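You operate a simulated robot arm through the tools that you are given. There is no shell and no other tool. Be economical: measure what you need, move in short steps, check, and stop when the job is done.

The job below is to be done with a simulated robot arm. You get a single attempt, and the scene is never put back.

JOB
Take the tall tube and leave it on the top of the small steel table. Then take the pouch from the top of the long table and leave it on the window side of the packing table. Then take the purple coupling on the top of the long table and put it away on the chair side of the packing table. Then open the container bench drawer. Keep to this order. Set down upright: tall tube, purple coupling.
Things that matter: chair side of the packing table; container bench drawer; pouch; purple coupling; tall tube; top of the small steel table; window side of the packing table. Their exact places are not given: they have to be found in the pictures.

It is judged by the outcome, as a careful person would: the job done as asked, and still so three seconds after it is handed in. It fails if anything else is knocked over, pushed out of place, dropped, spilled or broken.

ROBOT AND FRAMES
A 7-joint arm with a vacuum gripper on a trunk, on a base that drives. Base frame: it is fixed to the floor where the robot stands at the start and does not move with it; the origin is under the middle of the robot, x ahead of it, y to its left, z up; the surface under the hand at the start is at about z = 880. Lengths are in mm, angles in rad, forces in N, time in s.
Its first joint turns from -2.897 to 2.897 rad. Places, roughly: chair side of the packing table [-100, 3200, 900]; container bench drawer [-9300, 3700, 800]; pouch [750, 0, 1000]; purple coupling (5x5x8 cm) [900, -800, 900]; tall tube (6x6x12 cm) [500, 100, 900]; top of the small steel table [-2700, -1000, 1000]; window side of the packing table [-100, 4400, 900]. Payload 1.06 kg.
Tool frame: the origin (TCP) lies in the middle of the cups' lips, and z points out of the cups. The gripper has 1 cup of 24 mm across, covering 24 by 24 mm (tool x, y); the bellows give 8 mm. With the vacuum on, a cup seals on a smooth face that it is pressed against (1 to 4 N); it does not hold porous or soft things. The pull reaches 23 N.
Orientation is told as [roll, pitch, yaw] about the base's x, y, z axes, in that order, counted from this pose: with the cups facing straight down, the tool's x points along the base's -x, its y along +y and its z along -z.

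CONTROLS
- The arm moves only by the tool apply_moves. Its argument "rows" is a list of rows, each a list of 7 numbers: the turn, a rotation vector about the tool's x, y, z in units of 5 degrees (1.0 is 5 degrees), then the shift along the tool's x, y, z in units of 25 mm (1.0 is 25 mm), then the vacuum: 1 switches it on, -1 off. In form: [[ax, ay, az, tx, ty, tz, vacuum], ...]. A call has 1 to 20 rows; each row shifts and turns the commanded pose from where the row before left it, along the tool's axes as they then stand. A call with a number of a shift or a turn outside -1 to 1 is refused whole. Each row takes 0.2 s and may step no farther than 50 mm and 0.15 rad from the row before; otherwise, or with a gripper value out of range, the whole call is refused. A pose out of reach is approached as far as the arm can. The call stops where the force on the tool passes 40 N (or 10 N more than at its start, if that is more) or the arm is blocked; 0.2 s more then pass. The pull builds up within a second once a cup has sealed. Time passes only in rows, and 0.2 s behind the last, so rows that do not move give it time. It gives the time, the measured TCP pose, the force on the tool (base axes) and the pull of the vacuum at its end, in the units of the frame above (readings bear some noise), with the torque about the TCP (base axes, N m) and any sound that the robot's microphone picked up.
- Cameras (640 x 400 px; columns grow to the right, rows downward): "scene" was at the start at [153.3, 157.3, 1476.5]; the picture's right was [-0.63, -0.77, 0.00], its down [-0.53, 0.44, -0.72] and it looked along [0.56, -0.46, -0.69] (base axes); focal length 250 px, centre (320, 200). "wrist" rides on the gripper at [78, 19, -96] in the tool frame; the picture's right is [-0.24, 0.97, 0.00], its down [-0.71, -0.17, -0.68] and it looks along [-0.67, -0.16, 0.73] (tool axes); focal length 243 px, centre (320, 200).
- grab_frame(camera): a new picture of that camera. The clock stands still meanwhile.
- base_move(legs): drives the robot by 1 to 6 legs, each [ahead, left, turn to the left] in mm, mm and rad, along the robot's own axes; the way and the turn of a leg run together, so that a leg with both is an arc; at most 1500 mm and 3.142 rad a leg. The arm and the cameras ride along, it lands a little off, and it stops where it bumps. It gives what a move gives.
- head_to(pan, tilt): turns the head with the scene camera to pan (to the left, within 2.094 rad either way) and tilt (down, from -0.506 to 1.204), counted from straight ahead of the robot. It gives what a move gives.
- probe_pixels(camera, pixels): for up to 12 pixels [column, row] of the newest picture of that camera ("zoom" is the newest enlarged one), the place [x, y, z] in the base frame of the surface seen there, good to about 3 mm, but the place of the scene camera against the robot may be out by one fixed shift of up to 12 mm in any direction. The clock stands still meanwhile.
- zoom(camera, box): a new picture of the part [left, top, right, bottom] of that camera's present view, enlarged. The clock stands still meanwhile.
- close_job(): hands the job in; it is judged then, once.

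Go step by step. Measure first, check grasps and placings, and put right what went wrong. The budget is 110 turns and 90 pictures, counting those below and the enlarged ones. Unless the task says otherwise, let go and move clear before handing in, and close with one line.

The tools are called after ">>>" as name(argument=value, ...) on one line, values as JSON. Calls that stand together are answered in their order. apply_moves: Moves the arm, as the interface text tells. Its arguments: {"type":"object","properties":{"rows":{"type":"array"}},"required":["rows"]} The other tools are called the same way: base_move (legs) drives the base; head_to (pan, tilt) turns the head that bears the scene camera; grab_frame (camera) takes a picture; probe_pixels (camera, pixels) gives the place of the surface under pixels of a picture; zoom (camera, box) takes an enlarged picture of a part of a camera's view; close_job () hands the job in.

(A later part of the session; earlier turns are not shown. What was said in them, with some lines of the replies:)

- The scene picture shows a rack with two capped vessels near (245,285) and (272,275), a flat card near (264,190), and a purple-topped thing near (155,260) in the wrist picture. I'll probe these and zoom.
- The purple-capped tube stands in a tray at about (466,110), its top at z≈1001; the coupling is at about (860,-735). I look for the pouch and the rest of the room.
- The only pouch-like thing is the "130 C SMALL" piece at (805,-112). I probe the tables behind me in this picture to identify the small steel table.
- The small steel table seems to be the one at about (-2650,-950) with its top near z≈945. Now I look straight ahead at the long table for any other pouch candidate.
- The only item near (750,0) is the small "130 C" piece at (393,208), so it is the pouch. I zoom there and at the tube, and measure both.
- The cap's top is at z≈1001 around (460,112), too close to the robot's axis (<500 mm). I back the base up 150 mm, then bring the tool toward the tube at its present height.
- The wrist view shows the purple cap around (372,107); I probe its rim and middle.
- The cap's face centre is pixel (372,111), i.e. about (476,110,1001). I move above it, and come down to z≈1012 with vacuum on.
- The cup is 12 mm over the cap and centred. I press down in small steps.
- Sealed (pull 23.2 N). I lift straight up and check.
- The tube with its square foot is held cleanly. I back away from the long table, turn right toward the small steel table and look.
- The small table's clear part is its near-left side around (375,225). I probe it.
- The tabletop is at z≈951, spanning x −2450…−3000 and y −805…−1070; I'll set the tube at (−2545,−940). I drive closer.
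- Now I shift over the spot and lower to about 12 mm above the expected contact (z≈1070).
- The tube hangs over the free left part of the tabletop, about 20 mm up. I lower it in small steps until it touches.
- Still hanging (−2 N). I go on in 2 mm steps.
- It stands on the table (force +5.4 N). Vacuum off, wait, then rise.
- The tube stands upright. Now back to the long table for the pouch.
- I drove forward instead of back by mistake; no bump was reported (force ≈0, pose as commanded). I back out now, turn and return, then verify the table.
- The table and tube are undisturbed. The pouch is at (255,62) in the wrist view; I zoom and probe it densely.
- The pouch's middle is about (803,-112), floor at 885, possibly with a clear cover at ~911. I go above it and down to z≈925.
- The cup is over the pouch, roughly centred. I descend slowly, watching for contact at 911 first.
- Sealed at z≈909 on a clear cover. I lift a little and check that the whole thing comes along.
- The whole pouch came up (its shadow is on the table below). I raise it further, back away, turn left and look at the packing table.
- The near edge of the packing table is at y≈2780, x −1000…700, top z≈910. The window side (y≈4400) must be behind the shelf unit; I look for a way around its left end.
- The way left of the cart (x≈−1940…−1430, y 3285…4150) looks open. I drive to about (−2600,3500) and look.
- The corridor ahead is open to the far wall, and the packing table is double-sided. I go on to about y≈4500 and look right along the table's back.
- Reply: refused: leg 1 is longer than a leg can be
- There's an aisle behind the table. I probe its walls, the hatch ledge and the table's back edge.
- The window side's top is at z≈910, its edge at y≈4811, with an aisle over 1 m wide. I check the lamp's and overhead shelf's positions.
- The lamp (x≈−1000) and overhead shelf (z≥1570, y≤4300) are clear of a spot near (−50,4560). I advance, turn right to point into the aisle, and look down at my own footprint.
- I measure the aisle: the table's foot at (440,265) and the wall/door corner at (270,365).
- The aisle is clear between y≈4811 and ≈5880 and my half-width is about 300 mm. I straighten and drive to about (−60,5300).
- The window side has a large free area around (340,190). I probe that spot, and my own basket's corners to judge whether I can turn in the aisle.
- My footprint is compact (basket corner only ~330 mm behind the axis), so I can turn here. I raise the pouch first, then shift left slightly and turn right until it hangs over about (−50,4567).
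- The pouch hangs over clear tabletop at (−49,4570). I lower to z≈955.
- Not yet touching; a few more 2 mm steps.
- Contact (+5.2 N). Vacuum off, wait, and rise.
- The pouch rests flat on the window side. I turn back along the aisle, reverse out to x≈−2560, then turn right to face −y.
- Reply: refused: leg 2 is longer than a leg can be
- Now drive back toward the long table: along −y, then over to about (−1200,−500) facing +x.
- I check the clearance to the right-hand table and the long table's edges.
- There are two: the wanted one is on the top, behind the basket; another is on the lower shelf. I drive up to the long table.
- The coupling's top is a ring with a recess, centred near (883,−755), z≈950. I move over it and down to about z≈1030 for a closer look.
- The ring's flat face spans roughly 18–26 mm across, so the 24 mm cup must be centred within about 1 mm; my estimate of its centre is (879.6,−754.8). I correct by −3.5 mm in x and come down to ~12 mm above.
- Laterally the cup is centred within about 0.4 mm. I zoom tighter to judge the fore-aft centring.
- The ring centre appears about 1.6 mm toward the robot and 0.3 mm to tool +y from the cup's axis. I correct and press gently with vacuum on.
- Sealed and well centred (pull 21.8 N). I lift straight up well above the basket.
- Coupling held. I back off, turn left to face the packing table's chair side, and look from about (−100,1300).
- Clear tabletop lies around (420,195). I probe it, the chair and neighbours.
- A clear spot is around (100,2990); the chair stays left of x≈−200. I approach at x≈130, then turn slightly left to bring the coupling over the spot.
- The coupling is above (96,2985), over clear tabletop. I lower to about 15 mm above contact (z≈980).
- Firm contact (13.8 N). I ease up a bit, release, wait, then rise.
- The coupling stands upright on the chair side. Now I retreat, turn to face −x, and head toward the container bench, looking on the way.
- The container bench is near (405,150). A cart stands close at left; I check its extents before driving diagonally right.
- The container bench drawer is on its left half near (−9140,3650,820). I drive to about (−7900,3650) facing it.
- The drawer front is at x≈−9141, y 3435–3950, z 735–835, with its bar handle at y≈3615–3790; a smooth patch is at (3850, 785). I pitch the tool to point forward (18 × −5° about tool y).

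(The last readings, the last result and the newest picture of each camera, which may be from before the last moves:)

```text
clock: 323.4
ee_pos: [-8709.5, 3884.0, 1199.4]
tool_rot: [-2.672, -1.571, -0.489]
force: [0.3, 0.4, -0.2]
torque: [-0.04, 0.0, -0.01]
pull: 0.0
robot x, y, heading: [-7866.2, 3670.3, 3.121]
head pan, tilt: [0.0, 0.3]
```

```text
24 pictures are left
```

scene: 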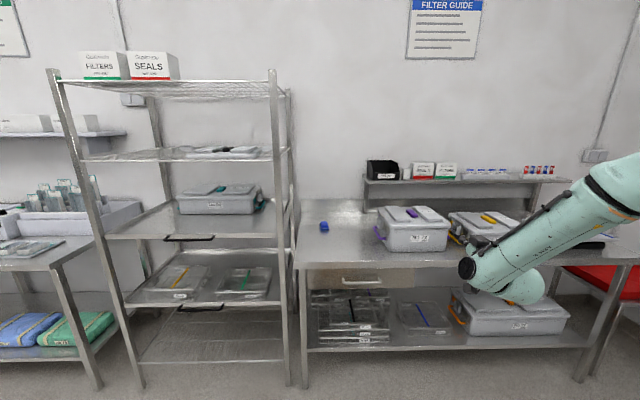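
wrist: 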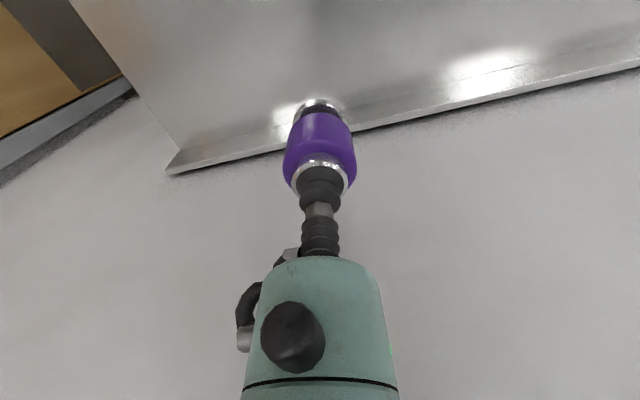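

The tool now points forward (tool x is down). I lower it to z≈785 in front of me, away from everything.

>>> apply_moves(rows=[[0, 0, 0, 1, 0, 0, -1], [0, 0, 0, 1, 0, 0, -1], [0, 0, 0, 1, 0, 0, -1], [0, 0, 0, 1, 0, 0, -1], [0, 0, 0, 1, 0, 0, -1], [0, 0, 0, 1, 0, 0, -1], [0, 0, 0, 1, 0, 0, -1], [0, 0, 0, 1, 0, 0, -1], [0, 0, 0, 1, 0, 0, -1], [0, 0, 0, 1, 0, 0, -1], [0, 0, 0, 1, 0, 0, -1], [0, 0, 0, 1, 0, 0, -1], [0, 0, 0, 1, 0, 0, -1], [0, 0, 0, 1, 0, 0, -1], [0, 0, 0, 1, 0, 0, -1], [0, 0, 0, 1, 0, 0, -1], [0, 0, 0, 0.56, 0, 0, -1], [0, 0, 0, 0, 0, 0, -1]])

>>> grab_frame(camera="scene")

>>> grab_frame(camera="wrist")

```text
clock: 327.2
ee_pos: [-8708.6, 3885.0, 785.0]
tool_rot: [-0.285, -1.571, -2.876]
force: [-0.2, -1.8, -0.1]
torque: [0.04, -0.02, 0.02]
pull: 0.0
robot x, y, heading: [-7868.6, 3673.2, 3.124]
head pan, tilt: [0.0, 0.3]
```

```text
23 pictures are left
```

scene: 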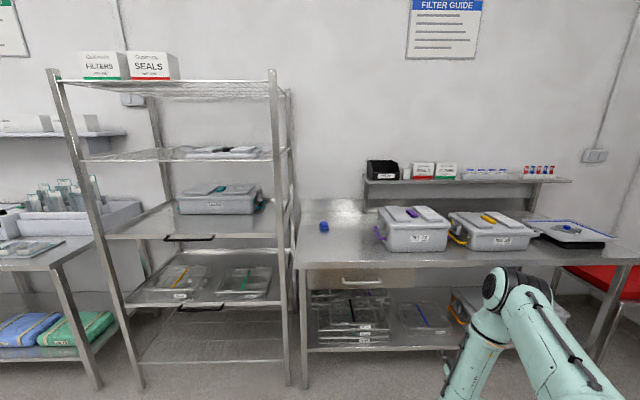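

```text
22 pictures are left
```

wrist: 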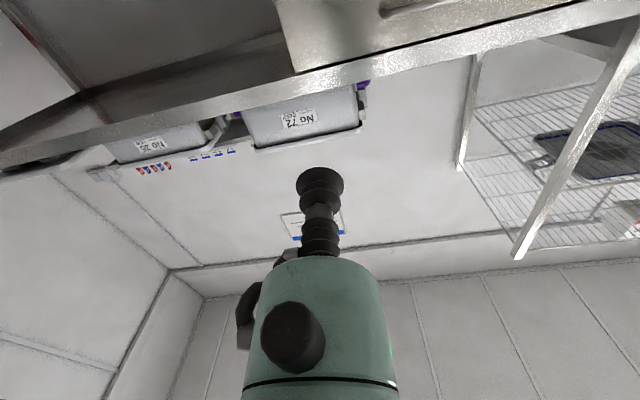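

The cup (y≈3885, z 785) faces the drawer front. I check how far forward the wrist knuckle at (500,285) is, relative to the bench edge.

>>> probe_pixels(camera="scene", pixels=[[495, 285], [525, 280], [480, 330], [465, 380], [550, 330]])

>>> probe_pixels(camera="wrist", pixels=[[310, 45], [350, 20], [292, 60], [400, 40], [420, 5], [330, 72]])

>>> head_to(pan=-0.3, tilt=0.75)

>>> grab_frame(camera="scene")

```text
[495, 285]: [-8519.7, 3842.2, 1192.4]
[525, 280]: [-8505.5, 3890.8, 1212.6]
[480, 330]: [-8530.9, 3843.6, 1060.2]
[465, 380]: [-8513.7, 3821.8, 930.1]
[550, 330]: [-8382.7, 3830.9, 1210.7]
```

```text
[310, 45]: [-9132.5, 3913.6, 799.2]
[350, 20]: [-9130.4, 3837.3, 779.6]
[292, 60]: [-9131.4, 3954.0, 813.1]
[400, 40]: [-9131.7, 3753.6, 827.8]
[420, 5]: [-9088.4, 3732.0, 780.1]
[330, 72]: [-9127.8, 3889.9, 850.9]
```

```text
clock: 328.1
ee_pos: [-8708.6, 3884.9, 785.8]
tool_rot: [-0.124, -1.571, -3.039]
force: [-0.4, 0.3, 0.6]
torque: [0.0, 0.02, -0.03]
pull: 0.1
robot x, y, heading: [-7866.4, 3672.0, 3.117]
head pan, tilt: [-0.3, 0.75]
```

```text
21 pictures are left
```

scene: 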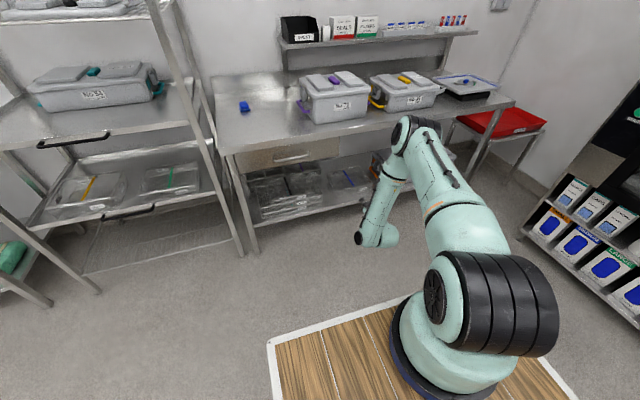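

The elbow is ~180 mm behind the cup, so it stays clear of the bench. Wrist readings put the drawer face at x≈−9131; I drive forward to ~35 mm before it, trimming the heading.

>>> base_move(legs=[[0, 0, 0.02], [385, 0, 0]])

>>> grab_frame(camera="wrist")

```text
clock: 330.9
ee_pos: [-9101.2, 3866.0, 784.1]
tool_rot: [-0.089, -1.571, -3.053]
force: [0.5, 0.7, 0.6]
torque: [-0.01, 0.0, 0.0]
pull: 0.0
robot x, y, heading: [-8260.1, 3674.8, -3.139]
head pan, tilt: [-0.3, 0.75]
```

```text
20 pictures are left
```

wrist: 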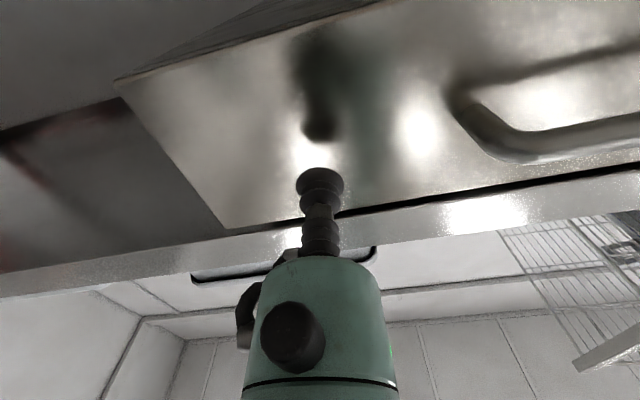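

The cup faces smooth metal between the handle (right) and the drawer's end, ~30 mm away. I advance slowly with vacuum on.

>>> apply_moves(rows=[[0, 0, 0, 0, 0, 0.5, 1], [0, 0, 0, 0, 0, 0.3, 1], [0, 0, 0, 0, 0, 0.2, 1], [0, 0, 0, 0, 0, 0.15, 1], [0, 0, 0, 0, 0, 0, 1], [0, 0, 0, 0, 0, 0, 1]])

```text
clock: 332.3
ee_pos: [-9130.7, 3866.6, 784.7]
tool_rot: [-0.715, -1.571, -2.423]
force: [-0.2, -3.3, 3.6]
torque: [0.18, -0.03, -0.01]
pull: 23.4
robot x, y, heading: [-8259.4, 3665.1, -3.14]
head pan, tilt: [-0.3, 0.75]
```

Sealed on the drawer front (pull 23.4 N). I pull back gently with the arm first.

>>> apply_moves(rows=[[0, 0, 0, 0, 0, -0.2, 1], [0, 0, 0, 0, 0, -0.2, 1], [0, 0, 0, 0, 0, -0.3, 1], [0, 0, 0, 0, 0, -0.3, 1], [0, 0, 0, 0, 0, -0.4, 1], [0, 0, 0, 0, 0, -0.4, 1], [0, 0, 0, 0, 0, -0.4, 1], [0, 0, 0, 0, 0, -0.4, 1], [0, 0, 0, 0, 0, 0, 1]])

```text
clock: 334.3
ee_pos: [-9065.5, 3867.2, 783.7]
tool_rot: [-2.157, -1.571, -0.987]
force: [-1.0, -4.1, 6.3]
torque: [-0.08, -0.05, 0.0]
pull: 22.6
robot x, y, heading: [-8256.5, 3672.8, -3.144]
head pan, tilt: [-0.3, 0.75]
```

The drawer follows (65 mm). I keep pulling with the arm.

>>> apply_moves(rows=[[0, 0, 0, 0, 0, -0.4, 1], [0, 0, 0, 0, 0, -0.4, 1], [0, 0, 0, 0, 0, -0.4, 1], [0, 0, 0, 0, 0, -0.4, 1], [0, 0, 0, 0, 0, -0.4, 1], [0, 0, 0, 0, 0, -0.4, 1], [0, 0, 0, 0, 0, -0.4, 1], [0, 0, 0, 0, 0, -0.4, 1], [0, 0, 0, 0, 0, -0.4, 1], [0, 0, 0, 0, 0, -0.4, 1], [0, 0, 0, 0, 0, 0, 1]])

>>> grab_frame(camera="scene")

```text
clock: 336.7
ee_pos: [-8964.9, 3867.2, 785.2]
tool_rot: [-1.181, -1.569, -1.963]
force: [0.1, 6.9, -0.1]
torque: [0.11, -0.03, 0.0]
pull: 22.7
robot x, y, heading: [-8257.4, 3674.7, -3.143]
head pan, tilt: [-0.3, 0.75]
```

```text
19 pictures are left
```

scene: 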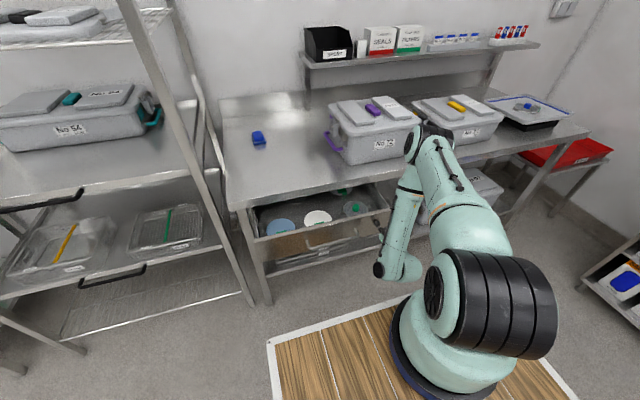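

The drawer is open by ~166 mm with discs visible inside. I pull on with a short, straight base retreat.

>>> base_move(legs=[[-80, 0, 0]])

```text
clock: 337.7
ee_pos: [-8885.1, 3865.9, 786.0]
tool_rot: [0.003, -1.571, 3.139]
force: [-0.8, 6.9, -1.3]
torque: [0.06, -0.01, 0.02]
pull: 22.7
robot x, y, heading: [-8178.2, 3671.9, -3.14]
head pan, tilt: [-0.3, 0.75]
```

Open by 246 mm and still gliding easily. I pull further in small arm steps to find the stop.

>>> apply_moves(rows=[[0, 0, 0, 0, 0, -0.3, 1], [0, 0, 0, 0, 0, -0.3, 1], [0, 0, 0, 0, 0, -0.3, 1], [0, 0, 0, 0, 0, -0.3, 1], [0, 0, 0, 0, 0, -0.3, 1], [0, 0, 0, 0, 0, -0.3, 1], [0, 0, 0, 0, 0, 0, 1]])

>>> grab_frame(camera="scene")

```text
clock: 339.3
ee_pos: [-8841.2, 3865.0, 785.7]
tool_rot: [-2.794, -1.57, -0.347]
force: [0.8, 7.4, 2.1]
torque: [-0.03, 0.03, 0.02]
pull: 22.9
robot x, y, heading: [-8178.2, 3668.0, -3.14]
head pan, tilt: [-0.3, 0.75]
```

```text
18 pictures are left
```

scene: 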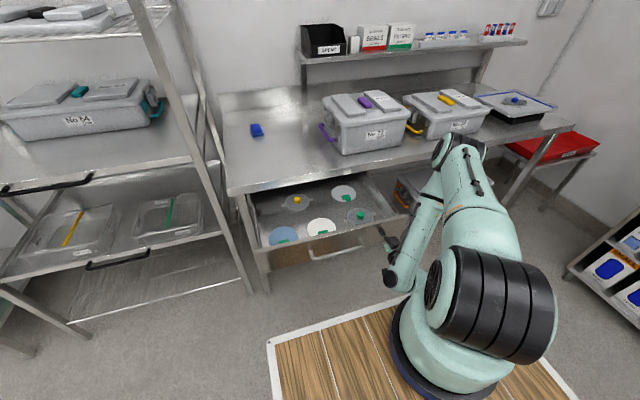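

Open by ~290 mm, still without resistance. One more short pull by the base.

>>> base_move(legs=[[-40, 0, 0]])

```text
clock: 340.2
ee_pos: [-8801.4, 3864.8, 784.5]
tool_rot: [0.343, -1.57, 2.802]
force: [-1.0, 1.3, -3.7]
torque: [-0.01, -0.03, 0.02]
pull: 23.4
robot x, y, heading: [-8140.2, 3669.8, -3.145]
head pan, tilt: [-0.3, 0.75]
```

330 mm open. I continue with small steps, watching for the end stop.

>>> apply_moves(rows=[[0, 0, 0, 0, 0, -0.2, 1], [0, 0, 0, 0, 0, -0.2, 1], [0, 0, 0, 0, 0, -0.2, 1], [0, 0, 0, 0, 0, -0.2, 1], [0, 0, 0, 0, 0, -0.2, 1], [0, 0, 0, 0, 0, -0.2, 1], [0, 0, 0, 0, 0, -0.2, 1], [0, 0, 0, 0, 0, -0.2, 1], [0, 0, 0, 0, 0, 0, 1]])

>>> grab_frame(camera="scene")

```text
clock: 342.2
ee_pos: [-8761.3, 3865.1, 785.8]
tool_rot: [0.769, -1.571, 2.373]
force: [0.4, 3.5, -1.3]
torque: [-0.2, 0.0, 0.01]
pull: 23.3
robot x, y, heading: [-8140.2, 3669.6, -3.141]
head pan, tilt: [-0.3, 0.75]
```

```text
17 pictures are left
```

scene: 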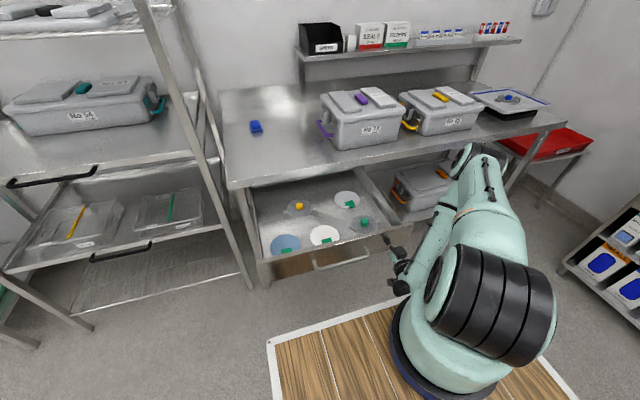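

The drawer is open by ~370 mm, clearly open. I release, wait, ease off and drive back clear.

>>> apply_moves(rows=[[0, 0, 0, 0, 0, 0, -1], [0, 0, 0, 0, 0, 0, -1], [0, 0, 0, 0, 0, 0, -1], [0, 0, 0, 0, 0, 0, -1], [0, 0, 0, 0, 0, 0, -1], [0, 0, 0, 0, 0, -0.2, -1], [0, 0, 0, 0, 0, -0.4, -1], [0, 0, 0, 0, 0, 0, -1]])

>>> base_move(legs=[[-400, 0, 0]])

>>> grab_frame(camera="scene")

```text
clock: 344.0
ee_pos: [-8745.9, 3864.8, 785.9]
tool_rot: [-0.007, -1.57, -3.133]
force: [0.1, 0.2, -0.4]
torque: [0.02, 0.0, -0.02]
pull: 0.2
robot x, y, heading: [-8139.9, 3672.0, -3.144]
head pan, tilt: [-0.3, 0.75]
```

```text
clock: 346.5
ee_pos: [-8343.2, 3865.5, 785.0]
tool_rot: [0.237, -1.572, 2.907]
force: [0.1, -0.2, -0.5]
torque: [0.0, 0.02, 0.01]
pull: 0.1
robot x, y, heading: [-7733.8, 3672.5, 3.141]
head pan, tilt: [-0.3, 0.75]
```

```text
16 pictures are left
```

scene: 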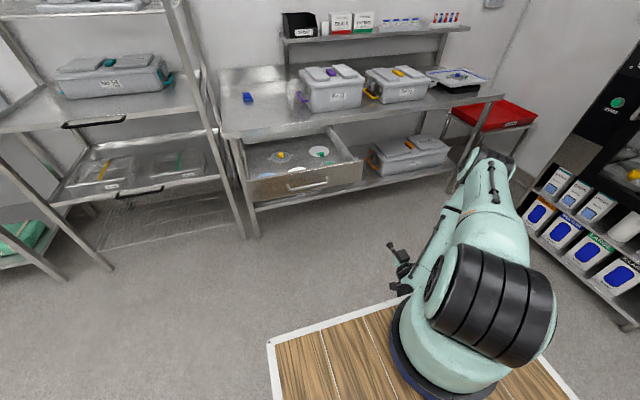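

The drawer stays open, but I verify how far its front is out now.

>>> probe_pixels(camera="scene", pixels=[[265, 188], [345, 172], [305, 185], [280, 158], [240, 140]])

>>> zoom(camera="scene", box=[220, 110, 380, 220])

```text
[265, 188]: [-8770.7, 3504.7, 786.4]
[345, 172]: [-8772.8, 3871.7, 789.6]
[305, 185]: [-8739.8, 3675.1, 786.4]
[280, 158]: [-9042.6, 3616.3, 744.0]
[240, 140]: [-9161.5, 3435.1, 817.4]
```

```text
3.64 times, centred on (300, 165) of scene
```

zoom: 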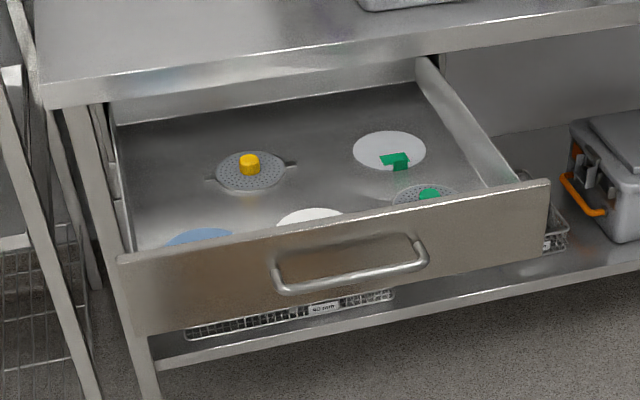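

The drawer front is at x≈−8771, about 370 mm out, and it stays open. The tube, pouch and coupling were each checked after being set down, and the arm is clear, so I hand in.

>>> close_job()

```text
The job is handed in.
```

The job is done in the order asked: the tall tube stands upright on the small steel table, the pouch is on the window side of the packing table, the purple coupling stands upright on its chair side, and the container bench drawer is open about 370 mm.
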